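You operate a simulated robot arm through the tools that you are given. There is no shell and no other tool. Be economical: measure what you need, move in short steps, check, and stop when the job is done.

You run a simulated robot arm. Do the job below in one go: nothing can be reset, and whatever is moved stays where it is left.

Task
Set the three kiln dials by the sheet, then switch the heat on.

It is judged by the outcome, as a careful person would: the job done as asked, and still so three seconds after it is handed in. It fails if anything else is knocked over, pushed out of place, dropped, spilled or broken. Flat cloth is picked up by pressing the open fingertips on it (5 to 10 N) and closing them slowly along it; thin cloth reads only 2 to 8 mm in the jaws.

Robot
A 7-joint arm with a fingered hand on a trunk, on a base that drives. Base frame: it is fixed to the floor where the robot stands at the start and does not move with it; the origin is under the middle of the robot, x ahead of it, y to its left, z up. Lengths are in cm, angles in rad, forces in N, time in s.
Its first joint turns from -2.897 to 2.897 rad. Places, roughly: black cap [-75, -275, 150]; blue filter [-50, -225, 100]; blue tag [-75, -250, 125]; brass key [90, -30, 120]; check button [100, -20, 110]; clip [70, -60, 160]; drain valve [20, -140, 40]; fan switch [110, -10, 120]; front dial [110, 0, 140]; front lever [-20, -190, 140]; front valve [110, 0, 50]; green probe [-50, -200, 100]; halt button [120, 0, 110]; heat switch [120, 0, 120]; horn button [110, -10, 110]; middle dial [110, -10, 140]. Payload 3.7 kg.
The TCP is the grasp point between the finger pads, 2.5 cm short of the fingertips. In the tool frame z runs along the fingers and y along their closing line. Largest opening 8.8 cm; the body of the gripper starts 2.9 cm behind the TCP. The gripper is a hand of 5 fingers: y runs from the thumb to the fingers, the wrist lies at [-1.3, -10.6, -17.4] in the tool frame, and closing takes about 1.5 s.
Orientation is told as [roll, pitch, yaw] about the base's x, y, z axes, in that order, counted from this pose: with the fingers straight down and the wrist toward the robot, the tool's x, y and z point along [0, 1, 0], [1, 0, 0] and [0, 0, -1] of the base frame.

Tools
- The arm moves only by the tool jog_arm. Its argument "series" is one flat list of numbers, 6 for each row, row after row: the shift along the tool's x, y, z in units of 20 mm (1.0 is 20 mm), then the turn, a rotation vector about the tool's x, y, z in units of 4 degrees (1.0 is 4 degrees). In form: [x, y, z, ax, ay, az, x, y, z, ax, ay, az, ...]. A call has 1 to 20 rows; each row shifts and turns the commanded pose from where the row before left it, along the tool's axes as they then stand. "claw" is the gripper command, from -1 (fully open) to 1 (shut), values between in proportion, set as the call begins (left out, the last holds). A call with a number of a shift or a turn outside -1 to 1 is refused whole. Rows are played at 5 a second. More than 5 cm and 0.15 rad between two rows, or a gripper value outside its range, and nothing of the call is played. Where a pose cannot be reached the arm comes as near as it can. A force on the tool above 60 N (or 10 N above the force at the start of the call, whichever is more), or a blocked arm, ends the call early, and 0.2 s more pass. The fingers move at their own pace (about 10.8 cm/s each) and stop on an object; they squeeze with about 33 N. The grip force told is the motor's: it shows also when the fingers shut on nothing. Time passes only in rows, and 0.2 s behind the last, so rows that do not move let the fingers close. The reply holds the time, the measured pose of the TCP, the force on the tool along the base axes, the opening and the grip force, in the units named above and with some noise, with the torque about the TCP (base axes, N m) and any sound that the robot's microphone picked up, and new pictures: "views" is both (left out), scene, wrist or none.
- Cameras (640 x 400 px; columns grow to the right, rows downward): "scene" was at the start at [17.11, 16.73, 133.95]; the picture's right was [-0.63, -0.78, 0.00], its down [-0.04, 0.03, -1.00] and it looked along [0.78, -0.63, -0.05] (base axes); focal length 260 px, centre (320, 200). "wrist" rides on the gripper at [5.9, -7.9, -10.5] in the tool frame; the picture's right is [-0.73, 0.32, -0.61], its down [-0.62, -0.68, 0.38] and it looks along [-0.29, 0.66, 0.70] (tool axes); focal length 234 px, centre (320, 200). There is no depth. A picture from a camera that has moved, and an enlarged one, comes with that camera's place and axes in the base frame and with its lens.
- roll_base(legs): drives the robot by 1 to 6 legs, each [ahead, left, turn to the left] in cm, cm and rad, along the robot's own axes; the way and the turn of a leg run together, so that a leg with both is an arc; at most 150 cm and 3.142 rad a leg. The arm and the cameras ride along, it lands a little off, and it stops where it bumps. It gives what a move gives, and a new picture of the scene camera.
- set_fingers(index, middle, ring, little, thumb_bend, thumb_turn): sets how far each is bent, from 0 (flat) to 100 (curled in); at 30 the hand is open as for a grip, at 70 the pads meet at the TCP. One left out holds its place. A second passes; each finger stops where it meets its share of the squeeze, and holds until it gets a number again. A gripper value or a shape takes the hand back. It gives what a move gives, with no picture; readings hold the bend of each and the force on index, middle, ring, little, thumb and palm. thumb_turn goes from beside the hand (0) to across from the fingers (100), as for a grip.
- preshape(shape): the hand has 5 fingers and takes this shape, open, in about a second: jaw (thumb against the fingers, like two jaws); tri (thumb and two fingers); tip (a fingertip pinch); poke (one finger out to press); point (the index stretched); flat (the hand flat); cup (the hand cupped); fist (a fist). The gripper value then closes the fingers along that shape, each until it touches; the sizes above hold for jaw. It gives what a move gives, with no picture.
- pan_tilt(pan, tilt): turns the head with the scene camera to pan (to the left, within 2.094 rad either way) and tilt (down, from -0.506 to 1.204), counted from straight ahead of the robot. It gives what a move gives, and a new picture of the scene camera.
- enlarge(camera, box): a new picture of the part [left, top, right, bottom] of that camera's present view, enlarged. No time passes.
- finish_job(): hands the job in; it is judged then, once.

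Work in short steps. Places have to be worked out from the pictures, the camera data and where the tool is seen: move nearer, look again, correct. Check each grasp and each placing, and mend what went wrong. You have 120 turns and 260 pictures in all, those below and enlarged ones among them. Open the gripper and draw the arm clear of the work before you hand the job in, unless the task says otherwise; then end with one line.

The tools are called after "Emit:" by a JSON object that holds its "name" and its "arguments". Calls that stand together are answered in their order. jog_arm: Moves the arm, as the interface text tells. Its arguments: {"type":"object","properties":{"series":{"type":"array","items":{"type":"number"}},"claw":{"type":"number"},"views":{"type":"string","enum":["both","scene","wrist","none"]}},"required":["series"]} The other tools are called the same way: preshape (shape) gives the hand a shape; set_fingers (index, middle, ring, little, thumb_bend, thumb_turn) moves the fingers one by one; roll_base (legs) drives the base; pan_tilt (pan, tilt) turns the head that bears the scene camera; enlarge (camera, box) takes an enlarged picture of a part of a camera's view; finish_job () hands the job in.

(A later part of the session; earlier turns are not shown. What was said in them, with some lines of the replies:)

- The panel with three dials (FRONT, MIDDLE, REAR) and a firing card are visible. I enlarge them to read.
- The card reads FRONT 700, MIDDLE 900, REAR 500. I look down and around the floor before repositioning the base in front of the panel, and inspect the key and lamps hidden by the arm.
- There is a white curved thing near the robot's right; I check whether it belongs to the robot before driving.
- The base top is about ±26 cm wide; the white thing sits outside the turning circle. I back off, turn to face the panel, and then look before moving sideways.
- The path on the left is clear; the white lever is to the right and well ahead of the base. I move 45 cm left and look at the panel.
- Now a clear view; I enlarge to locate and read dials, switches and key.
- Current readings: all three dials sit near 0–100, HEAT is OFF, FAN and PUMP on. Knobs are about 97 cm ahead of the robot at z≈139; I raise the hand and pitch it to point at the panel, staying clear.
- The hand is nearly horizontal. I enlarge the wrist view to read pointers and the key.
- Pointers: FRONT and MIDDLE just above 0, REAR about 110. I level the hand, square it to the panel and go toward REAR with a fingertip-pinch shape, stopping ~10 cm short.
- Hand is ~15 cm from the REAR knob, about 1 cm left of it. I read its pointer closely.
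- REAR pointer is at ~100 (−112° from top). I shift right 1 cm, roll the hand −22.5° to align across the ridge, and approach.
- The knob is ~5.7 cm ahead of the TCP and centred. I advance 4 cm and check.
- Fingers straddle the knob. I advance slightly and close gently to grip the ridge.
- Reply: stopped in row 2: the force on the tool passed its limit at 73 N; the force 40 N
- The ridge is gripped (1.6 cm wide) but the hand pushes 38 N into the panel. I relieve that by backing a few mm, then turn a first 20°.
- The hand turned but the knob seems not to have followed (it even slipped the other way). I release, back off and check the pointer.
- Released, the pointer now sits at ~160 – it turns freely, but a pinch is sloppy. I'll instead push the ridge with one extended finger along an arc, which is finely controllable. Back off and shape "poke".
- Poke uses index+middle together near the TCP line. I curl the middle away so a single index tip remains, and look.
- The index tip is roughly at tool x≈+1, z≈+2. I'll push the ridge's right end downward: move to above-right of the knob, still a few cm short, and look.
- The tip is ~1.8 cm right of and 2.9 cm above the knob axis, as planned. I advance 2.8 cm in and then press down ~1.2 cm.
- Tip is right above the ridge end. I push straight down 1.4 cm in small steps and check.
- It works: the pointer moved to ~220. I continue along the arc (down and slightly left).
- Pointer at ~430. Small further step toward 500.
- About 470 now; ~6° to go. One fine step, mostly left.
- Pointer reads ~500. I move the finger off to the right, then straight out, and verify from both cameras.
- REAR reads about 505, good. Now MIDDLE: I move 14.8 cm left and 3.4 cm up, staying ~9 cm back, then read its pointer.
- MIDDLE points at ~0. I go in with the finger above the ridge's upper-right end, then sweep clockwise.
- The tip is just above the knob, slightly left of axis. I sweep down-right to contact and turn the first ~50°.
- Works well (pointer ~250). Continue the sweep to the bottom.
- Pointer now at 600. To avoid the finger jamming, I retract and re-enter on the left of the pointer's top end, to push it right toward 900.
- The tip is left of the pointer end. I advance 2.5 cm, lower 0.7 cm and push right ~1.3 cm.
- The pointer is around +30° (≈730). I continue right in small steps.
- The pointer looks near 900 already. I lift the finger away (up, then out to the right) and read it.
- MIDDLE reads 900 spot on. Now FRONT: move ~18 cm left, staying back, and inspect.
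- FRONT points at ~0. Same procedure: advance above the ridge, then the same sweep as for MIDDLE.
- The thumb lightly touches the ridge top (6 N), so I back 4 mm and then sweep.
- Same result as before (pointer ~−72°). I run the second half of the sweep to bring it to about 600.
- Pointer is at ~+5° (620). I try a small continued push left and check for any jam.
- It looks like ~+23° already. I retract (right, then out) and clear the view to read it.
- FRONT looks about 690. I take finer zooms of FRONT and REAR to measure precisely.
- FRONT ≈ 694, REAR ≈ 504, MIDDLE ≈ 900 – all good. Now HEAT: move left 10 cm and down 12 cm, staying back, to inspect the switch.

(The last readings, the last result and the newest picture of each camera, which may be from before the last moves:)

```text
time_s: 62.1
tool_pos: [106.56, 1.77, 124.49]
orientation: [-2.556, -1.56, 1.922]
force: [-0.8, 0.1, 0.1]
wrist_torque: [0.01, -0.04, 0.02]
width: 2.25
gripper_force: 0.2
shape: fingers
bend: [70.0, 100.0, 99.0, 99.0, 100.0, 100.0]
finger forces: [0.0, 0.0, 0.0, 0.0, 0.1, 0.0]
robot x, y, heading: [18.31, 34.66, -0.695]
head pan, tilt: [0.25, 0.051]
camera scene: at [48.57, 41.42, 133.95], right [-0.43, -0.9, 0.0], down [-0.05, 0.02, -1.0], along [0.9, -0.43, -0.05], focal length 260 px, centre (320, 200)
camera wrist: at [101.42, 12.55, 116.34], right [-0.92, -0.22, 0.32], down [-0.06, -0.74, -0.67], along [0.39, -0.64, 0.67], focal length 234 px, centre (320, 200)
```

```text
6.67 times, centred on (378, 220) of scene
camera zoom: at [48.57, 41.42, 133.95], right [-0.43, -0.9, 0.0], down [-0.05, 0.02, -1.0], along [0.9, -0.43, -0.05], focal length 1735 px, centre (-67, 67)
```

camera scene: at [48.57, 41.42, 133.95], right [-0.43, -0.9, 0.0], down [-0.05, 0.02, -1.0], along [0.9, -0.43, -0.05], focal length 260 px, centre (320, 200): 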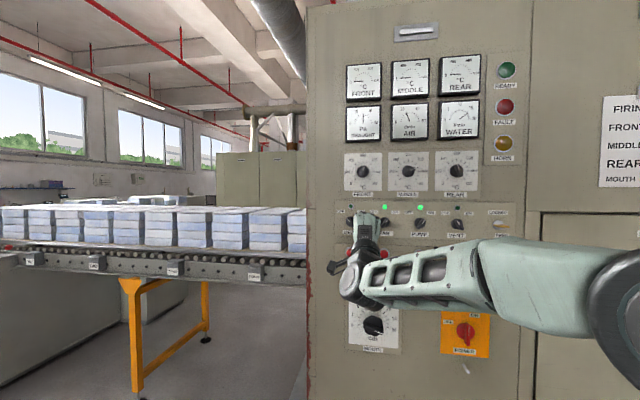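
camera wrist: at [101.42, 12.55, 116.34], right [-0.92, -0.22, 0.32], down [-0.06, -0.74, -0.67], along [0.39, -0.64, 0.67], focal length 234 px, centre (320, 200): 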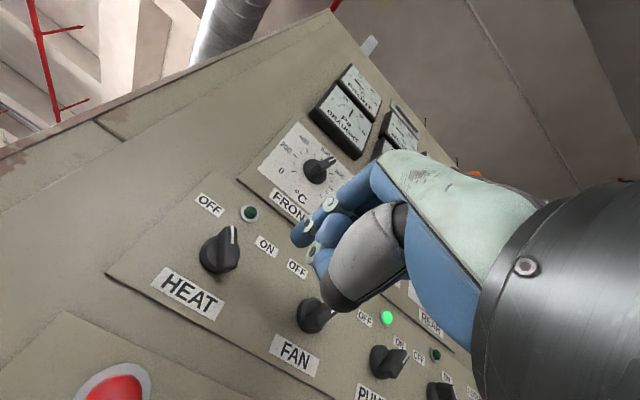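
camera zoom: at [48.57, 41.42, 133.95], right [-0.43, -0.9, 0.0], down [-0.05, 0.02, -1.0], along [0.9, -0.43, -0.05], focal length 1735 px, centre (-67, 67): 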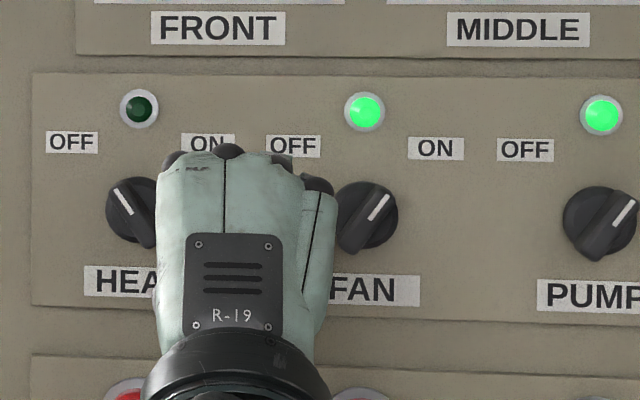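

HEAT points to OFF. I place the finger to the right of the knob and advance 6.6 cm.

Emit:
{"name": "jog_arm", "arguments": {"series": [0.1, 0, 0.8, 0, 0, 0, 0.1, 0, 0.9, 0, 0, 0, 0, 0, 0.8, 0, 0, 0, 0, 0, 0.5, 0, 0, 0, 0, 0, 0.3, 0, 0, 0]}}

Emit:
{"name": "enlarge", "arguments": {"camera": "wrist", "box": [180, 160, 340, 260]}}

Emit:
{"name": "enlarge", "arguments": {"camera": "scene", "box": [330, 190, 426, 250]}}

```text
time_s: 63.3
tool_pos: [112.12, -1.82, 124.53]
orientation: [-2.481, -1.558, 1.844]
force: [0.3, -0.1, -0.3]
wrist_torque: [0.03, -0.01, -0.03]
width: 2.26
gripper_force: 0.2
shape: fingers
bend: [70.0, 100.0, 99.0, 99.0, 100.0, 100.0]
finger forces: [0.0, 0.0, 0.1, 0.0, 0.0, 0.0]
robot x, y, heading: [18.43, 34.5, -0.689]
head pan, tilt: [0.25, 0.051]
camera scene: at [48.58, 41.42, 133.94], right [-0.43, -0.9, 0.0], down [-0.05, 0.02, -1.0], along [0.9, -0.43, -0.05], focal length 260 px, centre (320, 200)
camera wrist: at [107.05, 8.96, 116.35], right [-0.92, -0.22, 0.32], down [-0.06, -0.74, -0.67], along [0.39, -0.64, 0.67], focal length 234 px, centre (320, 200)
```

scene: 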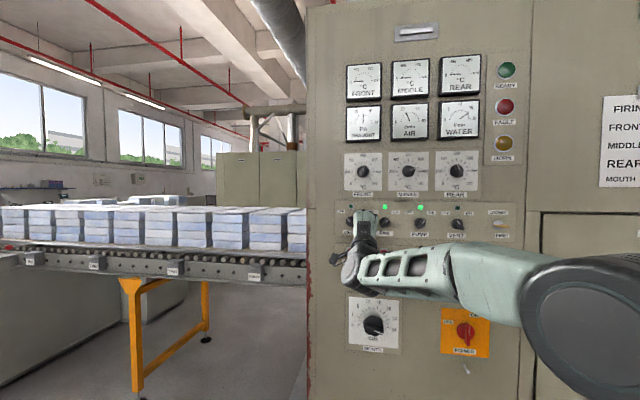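
wrist: 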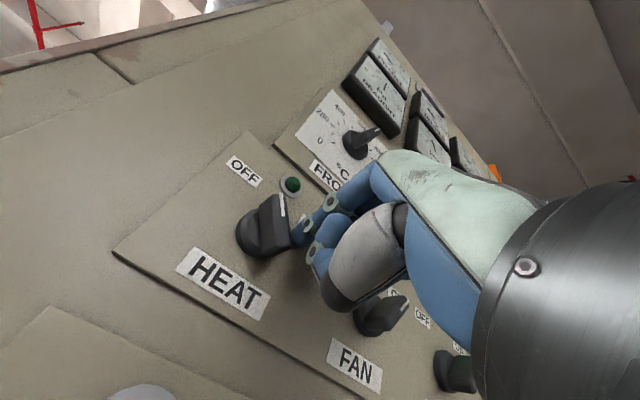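

```text
4.00 times, centred on (260, 210) of wrist
camera zoom: at [107.05, 8.96, 116.35], right [-0.92, -0.22, 0.32], down [-0.06, -0.74, -0.67], along [0.39, -0.64, 0.67], focal length 937 px, centre (560, 160)
```

zoom: 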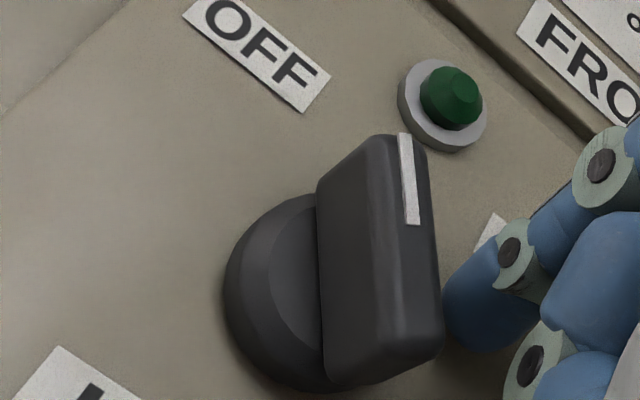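

```text
6.67 times, centred on (378, 220) of scene
camera zoom: at [48.58, 41.42, 133.94], right [-0.43, -0.9, 0.0], down [-0.05, 0.02, -1.0], along [0.9, -0.43, -0.05], focal length 1735 px, centre (-67, 67)
```

zoom: 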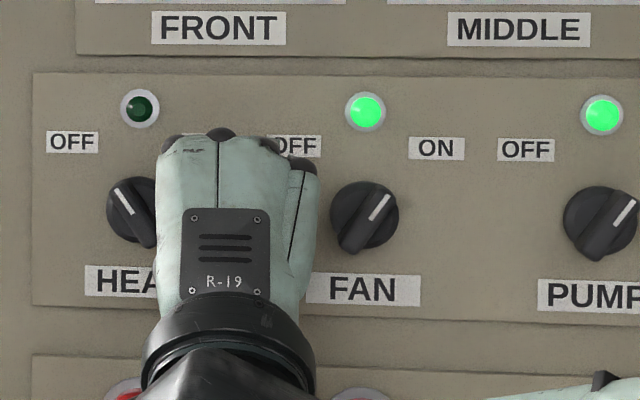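

Finger sits right of the ridge with clear space. I lower it to the ridge's lower-right end and push left/down.

Emit:
{"name": "jog_arm", "arguments": {"series": [0, -0.33, 0, 0, 0, 0, 0, -0.33, 0, 0, 0, 0, 0.15, -0.12, 0, 0, 0, 0, 0.15, -0.12, 0, 0, 0, 0, 0.15, -0.12, 0, 0, 0, 0]}}

Emit:
{"name": "enlarge", "arguments": {"camera": "wrist", "box": [180, 150, 340, 250]}}

Emit:
{"name": "enlarge", "arguments": {"camera": "scene", "box": [330, 190, 426, 250]}}

```text
time_s: 64.5
tool_pos: [112.59, -1.02, 122.35]
orientation: [-2.494, -1.56, 1.855]
force: [-1.5, -2.4, -0.4]
wrist_torque: [0.04, 0.01, -0.04]
width: 2.14
gripper_force: 1.7
shape: fingers
bend: [70.0, 100.0, 99.0, 99.0, 100.0, 100.0]
finger forces: [3.2, 0.0, 0.0, 0.0, 0.1, 0.0]
robot x, y, heading: [18.38, 34.43, -0.691]
head pan, tilt: [0.25, 0.051]
camera scene: at [48.58, 41.4, 133.94], right [-0.43, -0.9, 0.0], down [-0.05, 0.02, -1.0], along [0.9, -0.43, -0.05], focal length 260 px, centre (320, 200)
camera wrist: at [107.58, 9.8, 114.16], right [-0.92, -0.22, 0.32], down [-0.06, -0.74, -0.67], along [0.39, -0.64, 0.67], focal length 234 px, centre (320, 200)
```

scene: 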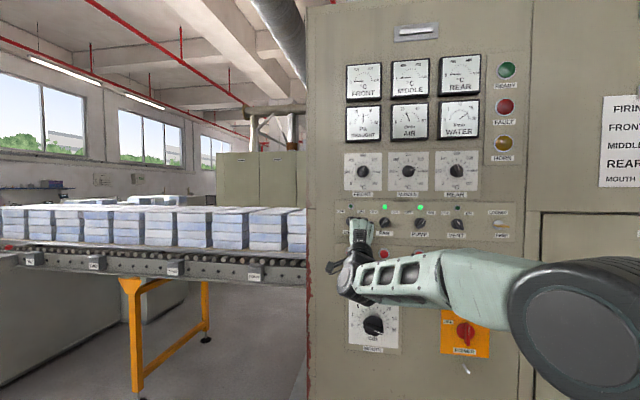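
wrist: 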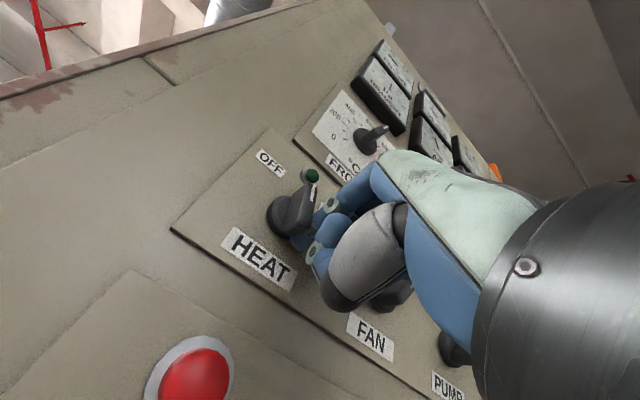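

```text
4.00 times, centred on (260, 200) of wrist
camera zoom: at [107.58, 9.8, 114.16], right [-0.92, -0.22, 0.32], down [-0.06, -0.74, -0.67], along [0.39, -0.64, 0.67], focal length 937 px, centre (560, 200)
```

zoom: 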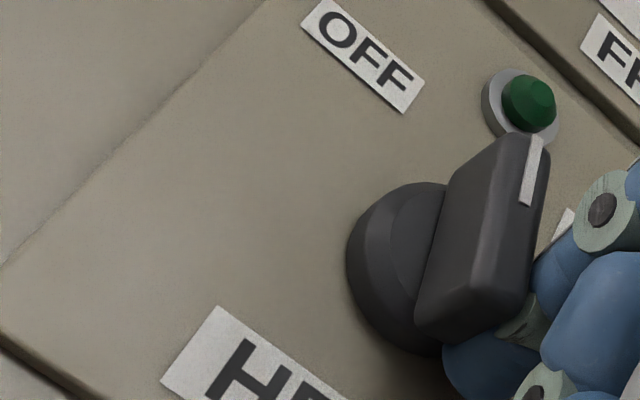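

```text
6.67 times, centred on (378, 220) of scene
camera zoom: at [48.58, 41.4, 133.94], right [-0.43, -0.9, 0.0], down [-0.05, 0.02, -1.0], along [0.9, -0.43, -0.05], focal length 1735 px, centre (-67, 67)
```

zoom: 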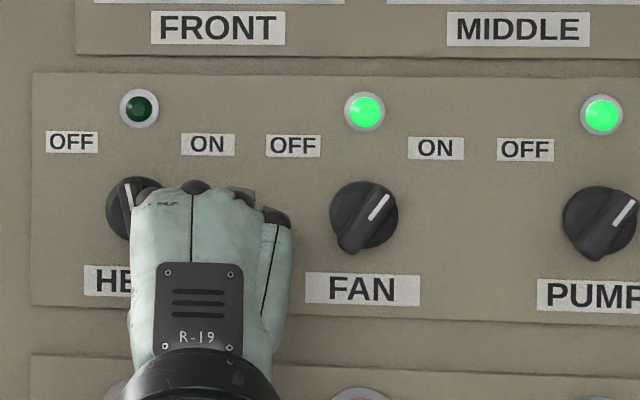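

The switch turned to about −10°. I continue pushing left.

Emit:
{"name": "jog_arm", "arguments": {"series": [0.14, -0.04, 0, 0, 0, 0, 0.14, -0.04, 0, 0, 0, 0, 0.14, -0.02, 0, 0, 0, 0, 0.14, 0, 0, 0, 0, 0]}}

Emit:
{"name": "enlarge", "arguments": {"camera": "wrist", "box": [180, 130, 340, 230]}}

Emit:
{"name": "enlarge", "arguments": {"camera": "scene", "box": [330, 190, 426, 250]}}

```text
time_s: 65.5
tool_pos: [113.22, -0.42, 122.12]
orientation: [-2.563, -1.559, 1.923]
force: [-15.1, -12.4, -4.3]
wrist_torque: [0.0, -0.07, 0.1]
width: 1.91
gripper_force: 9.3
shape: fingers
bend: [70.0, 100.0, 99.0, 99.0, 100.0, 100.0]
finger forces: [19.2, 0.1, 0.0, 0.1, 0.1, 0.1]
robot x, y, heading: [17.95, 34.5, -0.696]
head pan, tilt: [0.25, 0.051]
camera scene: at [48.52, 41.33, 133.96], right [-0.43, -0.9, 0.0], down [-0.05, 0.02, -1.0], along [0.9, -0.43, -0.05], focal length 260 px, centre (320, 200)
camera wrist: at [108.16, 10.45, 113.98], right [-0.92, -0.22, 0.32], down [-0.06, -0.74, -0.67], along [0.38, -0.64, 0.67], focal length 234 px, centre (320, 200)
```

scene: 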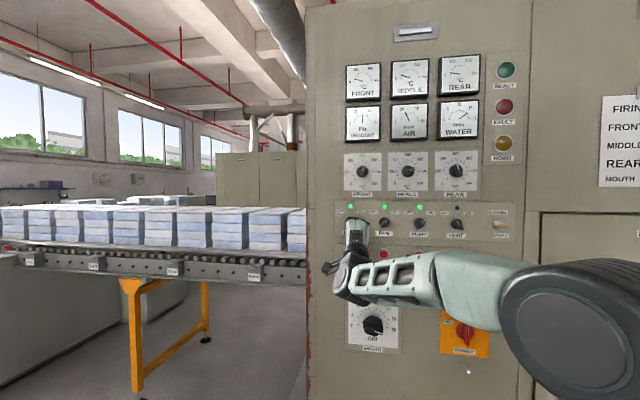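
wrist: 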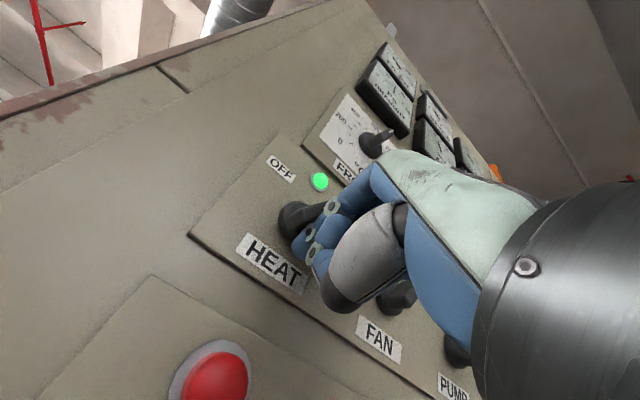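

```text
4.00 times, centred on (260, 180) of wrist
camera zoom: at [108.16, 10.45, 113.98], right [-0.92, -0.22, 0.32], down [-0.06, -0.74, -0.67], along [0.38, -0.64, 0.67], focal length 937 px, centre (560, 280)
```

zoom: 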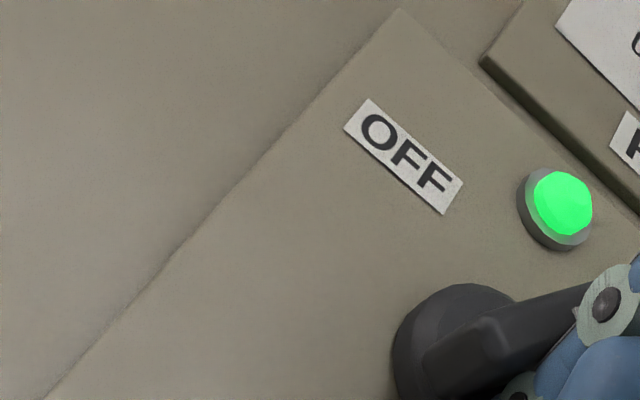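

```text
6.67 times, centred on (378, 220) of scene
camera zoom: at [48.52, 41.33, 133.96], right [-0.43, -0.9, 0.0], down [-0.05, 0.02, -1.0], along [0.9, -0.43, -0.05], focal length 1735 px, centre (-67, 67)
```

zoom: 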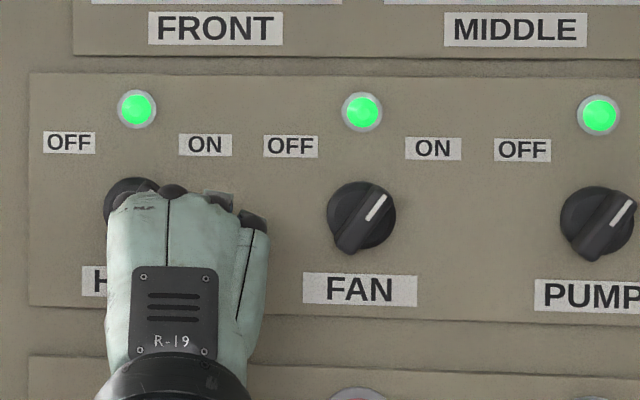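

The HEAT lamp is lit and the switch is at its ON stop. I ease off to the right, then back straight out and clear the panel.

Emit:
{"name": "jog_arm", "arguments": {"series": [-0.2, -0.03, 0, 0, 0, 0, -0.15, 0, -0.2, 0, 0, 0, -0.05, 0, -0.7, 0, 0, 0, 0, 0, -1, 0, 0, 0, 0, 0, -1, 0, 0, 0, 0, 0, -1, 0, 0, 0, -0.8, 0, -1, 0, 0, 0, -1, 0, -1, 0, 0, 0, -1, 0, -0.8, 0, 0, 0, -1, 0, -0.5, 0, 0, 0, -1, 0, 0, 0, 0, 0, -1, 0, 0, 0, 0, 0, -1, 0, 0, 0, 0, 0, -1, 0, 0, 0, 0, 0]}}

Emit:
{"name": "enlarge", "arguments": {"camera": "scene", "box": [330, 145, 522, 265]}}

Emit:
{"name": "enlarge", "arguments": {"camera": "scene", "box": [330, 50, 522, 170]}}

```text
time_s: 68.5
tool_pos: [92.02, -4.78, 122.22]
orientation: [-2.489, -1.56, 1.855]
force: [0.0, -0.8, -0.2]
wrist_torque: [-0.06, -0.02, -0.01]
width: 2.24
gripper_force: 0.0
shape: fingers
bend: [70.0, 100.0, 99.0, 99.0, 100.0, 100.0]
finger forces: [0.0, 0.0, 0.1, 0.0, 0.0, 0.0]
robot x, y, heading: [18.35, 34.31, -0.689]
head pan, tilt: [0.25, 0.051]
camera scene: at [48.59, 41.43, 133.94], right [-0.43, -0.9, 0.0], down [-0.05, 0.02, -1.0], along [0.9, -0.43, -0.05], focal length 260 px, centre (320, 200)
camera wrist: at [86.92, 6.03, 113.96], right [-0.92, -0.22, 0.32], down [-0.06, -0.74, -0.67], along [0.39, -0.64, 0.67], focal length 234 px, centre (320, 200)
```

scene: 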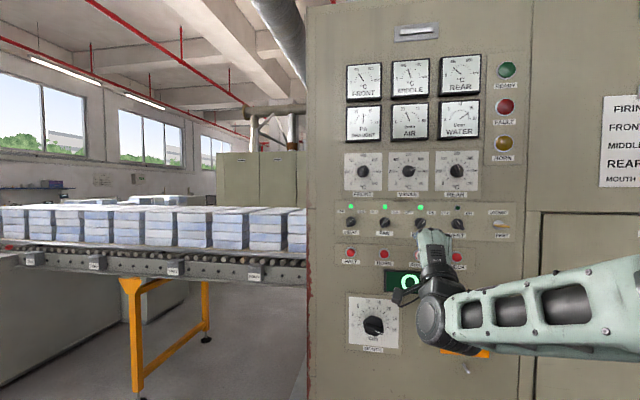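
wrist: 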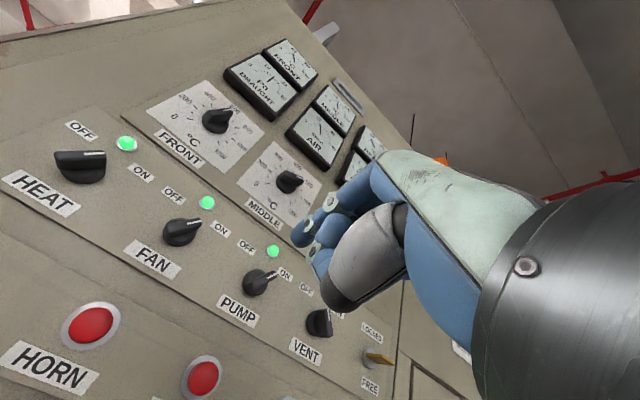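

```text
3.33 times, centred on (426, 205) of scene
camera zoom: at [48.59, 41.43, 133.94], right [-0.43, -0.9, 0.0], down [-0.05, 0.02, -1.0], along [0.9, -0.43, -0.05], focal length 868 px, centre (-33, 183)
```

zoom: 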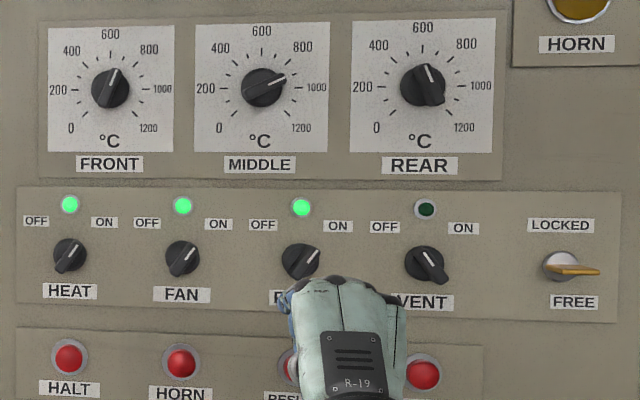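

```text
3.33 times, centred on (426, 110) of scene
camera zoom: at [48.59, 41.43, 133.94], right [-0.43, -0.9, 0.0], down [-0.05, 0.02, -1.0], along [0.9, -0.43, -0.05], focal length 868 px, centre (-33, 500)
```

zoom: 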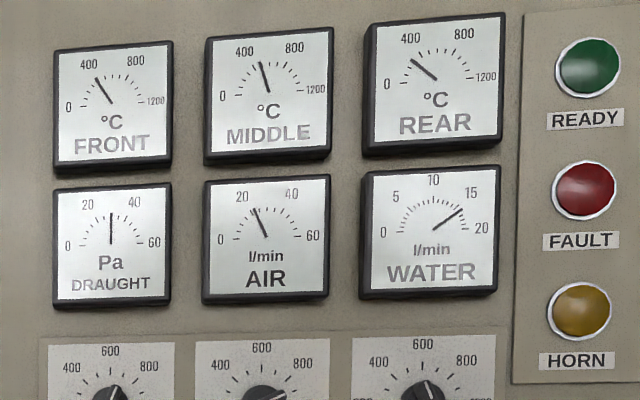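

Heat is on and the zone gauges are climbing; all other switches unchanged. I open the hand, wait, and use the gauges to confirm the settings.

Emit:
{"name": "jog_arm", "arguments": {"series": [0, 0, -1, 0, 0, 0, 0, 0, -1, 0, 0, 0, 0, 0, 0, 0, 0, 0, 0, 0, 0, 0, 0, 0, 0, 0, 0, 0, 0, 0, 0, 0, 0, 0, 0, 0, 0, 0, 0, 0, 0, 0, 0, 0, 0, 0, 0, 0, 0, 0, 0, 0, 0, 0, 0, 0, 0, 0, 0, 0, 0, 0, 0, 0, 0, 0, 0, 0, 0, 0, 0, 0, 0, 0, 0, 0, 0, 0, 0, 0, 0, 0, 0, 0, 0, 0, 0, 0, 0, 0, 0, 0, 0, 0, 0, 0, 0, 0, 0, 0, 0, 0, 0, 0, 0, 0, 0, 0, 0, 0, 0, 0, 0, 0, 0, 0, 0, 0, 0, 0], "claw": -1, "views": "scene"}}

Emit:
{"name": "enlarge", "arguments": {"camera": "scene", "box": [338, 50, 490, 145]}}

Emit:
{"name": "enlarge", "arguments": {"camera": "scene", "box": [330, 145, 522, 265]}}

```text
time_s: 72.7
tool_pos: [88.77, -2.46, 122.36]
orientation: [-2.501, -1.559, 1.866]
force: [0.4, -0.3, -0.4]
wrist_torque: [-0.01, 0.01, 0.03]
width: 8.03
gripper_force: 0.1
shape: jaw
bend: [31.0, 32.0, 30.0, 31.0, 32.0, 98.0]
finger forces: [0.0, 0.0, 0.0, 0.0, 0.1, 0.1]
robot x, y, heading: [18.31, 34.7, -0.694]
head pan, tilt: [0.25, 0.051]
camera scene: at [48.58, 41.42, 133.94], right [-0.43, -0.9, 0.0], down [-0.05, 0.02, -1.0], along [0.9, -0.43, -0.05], focal length 260 px, centre (320, 200)
```

scene: 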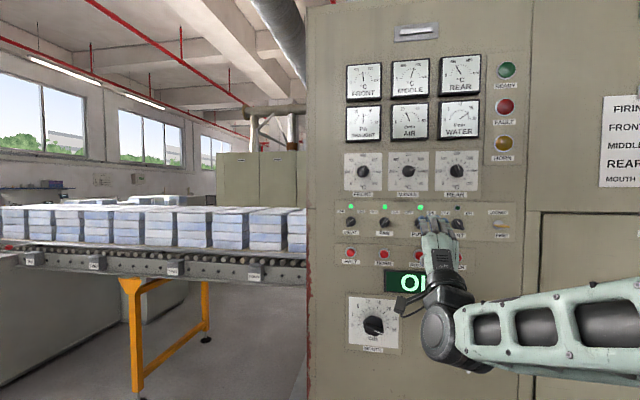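

```text
4.21 times, centred on (414, 98) of scene
camera zoom: at [48.58, 41.42, 133.94], right [-0.43, -0.9, 0.0], down [-0.05, 0.02, -1.0], along [0.9, -0.43, -0.05], focal length 1096 px, centre (-76, 632)
```

zoom: 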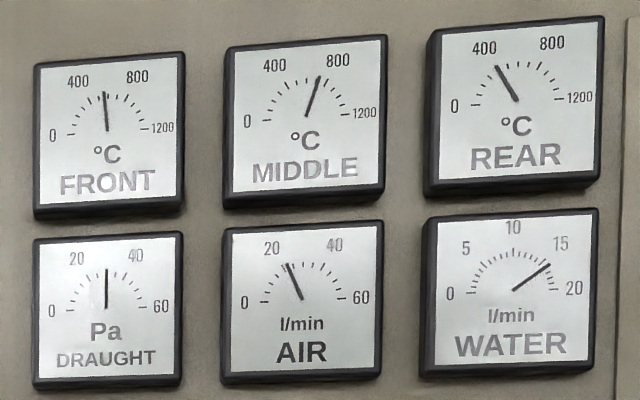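

```text
3.33 times, centred on (426, 205) of scene
camera zoom: at [48.58, 41.42, 133.94], right [-0.43, -0.9, 0.0], down [-0.05, 0.02, -1.0], along [0.9, -0.43, -0.05], focal length 868 px, centre (-33, 183)
```

zoom: 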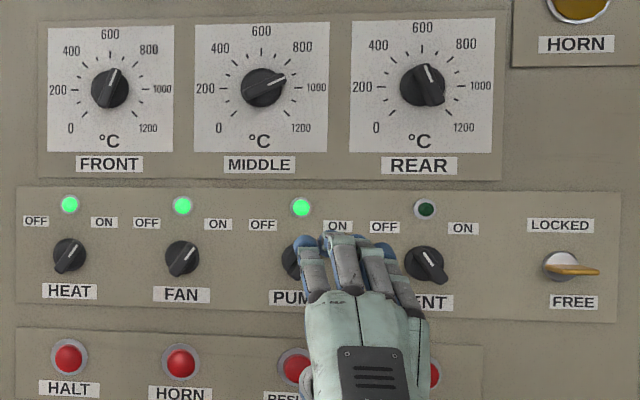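

Gauges climb toward the set values in the right order. I wait a bit longer to let them settle, as a finer check of the dials.

Emit:
{"name": "jog_arm", "arguments": {"series": [0, 0, -0.5, 0, 0, 0, 0, 0, 0, 0, 0, 0, 0, 0, 0, 0, 0, 0, 0, 0, 0, 0, 0, 0, 0, 0, 0, 0, 0, 0, 0, 0, 0, 0, 0, 0, 0, 0, 0, 0, 0, 0, 0, 0, 0, 0, 0, 0, 0, 0, 0, 0, 0, 0, 0, 0, 0, 0, 0, 0, 0, 0, 0, 0, 0, 0, 0, 0, 0, 0, 0, 0, 0, 0, 0, 0, 0, 0, 0, 0, 0, 0, 0, 0, 0, 0, 0, 0, 0, 0, 0, 0, 0, 0, 0, 0, 0, 0, 0, 0, 0, 0, 0, 0, 0, 0, 0, 0, 0, 0, 0, 0, 0, 0, 0, 0, 0, 0, 0, 0], "views": "none"}}

Emit:
{"name": "jog_arm", "arguments": {"series": [0, 0, 0, 0, 0, 0, 0, 0, 0, 0, 0, 0, 0, 0, 0, 0, 0, 0, 0, 0, 0, 0, 0, 0, 0, 0, 0, 0, 0, 0, 0, 0, 0, 0, 0, 0, 0, 0, 0, 0, 0, 0, 0, 0, 0, 0, 0, 0, 0, 0, 0, 0, 0, 0, 0, 0, 0, 0, 0, 0, 0, 0, 0, 0, 0, 0, 0, 0, 0, 0, 0, 0, 0, 0, 0, 0, 0, 0, 0, 0, 0, 0, 0, 0, 0, 0, 0, 0, 0, 0, 0, 0, 0, 0, 0, 0, 0, 0, 0, 0, 0, 0, 0, 0, 0, 0, 0, 0, 0, 0, 0, 0, 0, 0, 0, 0, 0, 0, 0, 0], "views": "scene"}}

Emit:
{"name": "enlarge", "arguments": {"camera": "scene", "box": [338, 55, 410, 100]}}

Emit:
{"name": "enlarge", "arguments": {"camera": "scene", "box": [420, 50, 524, 115]}}

```text
time_s: 76.9
tool_pos: [87.98, -1.9, 122.07]
orientation: [-2.5, -1.56, 1.865]
force: [-0.1, 0.7, -0.4]
wrist_torque: [0.01, 0.04, -0.03]
width: 8.02
gripper_force: 0.1
shape: jaw
bend: [31.0, 32.0, 30.0, 31.0, 32.0, 98.0]
finger forces: [0.0, 0.0, 0.0, 0.0, 0.1, 0.0]
robot x, y, heading: [18.19, 34.53, -0.687]
head pan, tilt: [0.25, 0.051]
```

```text
time_s: 81.1
tool_pos: [87.87, -1.75, 122.11]
orientation: [-2.499, -1.559, 1.864]
force: [1.0, -0.3, -0.1]
wrist_torque: [-0.03, -0.02, -0.03]
width: 8.0
gripper_force: 0.1
shape: jaw
bend: [31.0, 32.0, 30.0, 31.0, 32.0, 98.0]
finger forces: [0.0, 0.0, 0.0, 0.1, 0.1, 0.0]
robot x, y, heading: [17.9, 34.35, -0.69]
head pan, tilt: [0.25, 0.051]
camera scene: at [48.58, 41.42, 133.94], right [-0.43, -0.9, 0.0], down [-0.05, 0.02, -1.0], along [0.9, -0.43, -0.05], focal length 260 px, centre (320, 200)
```

scene: 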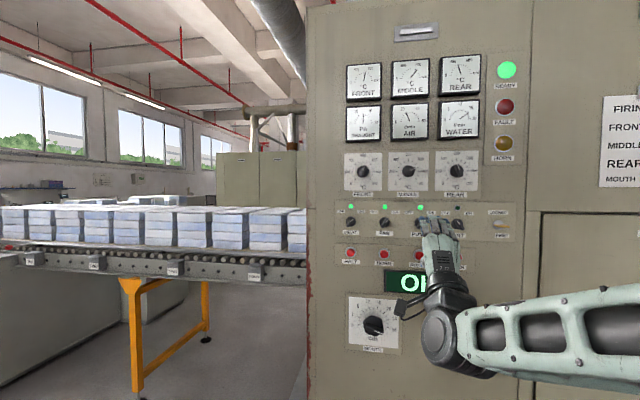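

```text
8.89 times, centred on (374, 78) of scene
camera zoom: at [48.58, 41.42, 133.94], right [-0.43, -0.9, 0.0], down [-0.05, 0.02, -1.0], along [0.9, -0.43, -0.05], focal length 2313 px, centre (-160, 1289)
```

zoom: 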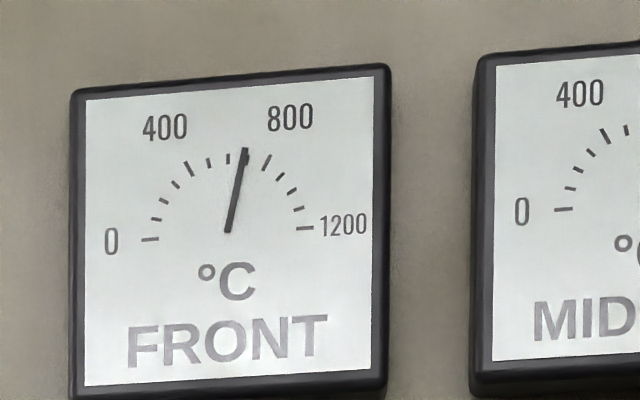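

```text
6.15 times, centred on (472, 82) of scene
camera zoom: at [48.58, 41.42, 133.94], right [-0.43, -0.9, 0.0], down [-0.05, 0.02, -1.0], along [0.9, -0.43, -0.05], focal length 1602 px, centre (-615, 923)
```

zoom: 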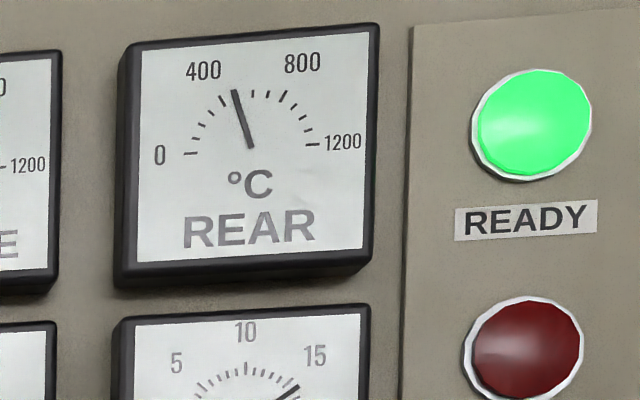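

The READY lamp is lit and the gauges settled at about 700 / 900 / 500; the hand is open and clear of the panel, so I hand the job in.

Emit:
{"name": "finish_job", "arguments": {}}

```text
The job is handed in.
```

The kiln dials are set by the sheet, measured from close-up views at about 694 °C (FRONT, card 700), 900 °C (MIDDLE, card 900) and 504 °C (REAR, card 500). HEAT is on, the READY lamp is lit, and nothing else on the panel was moved.
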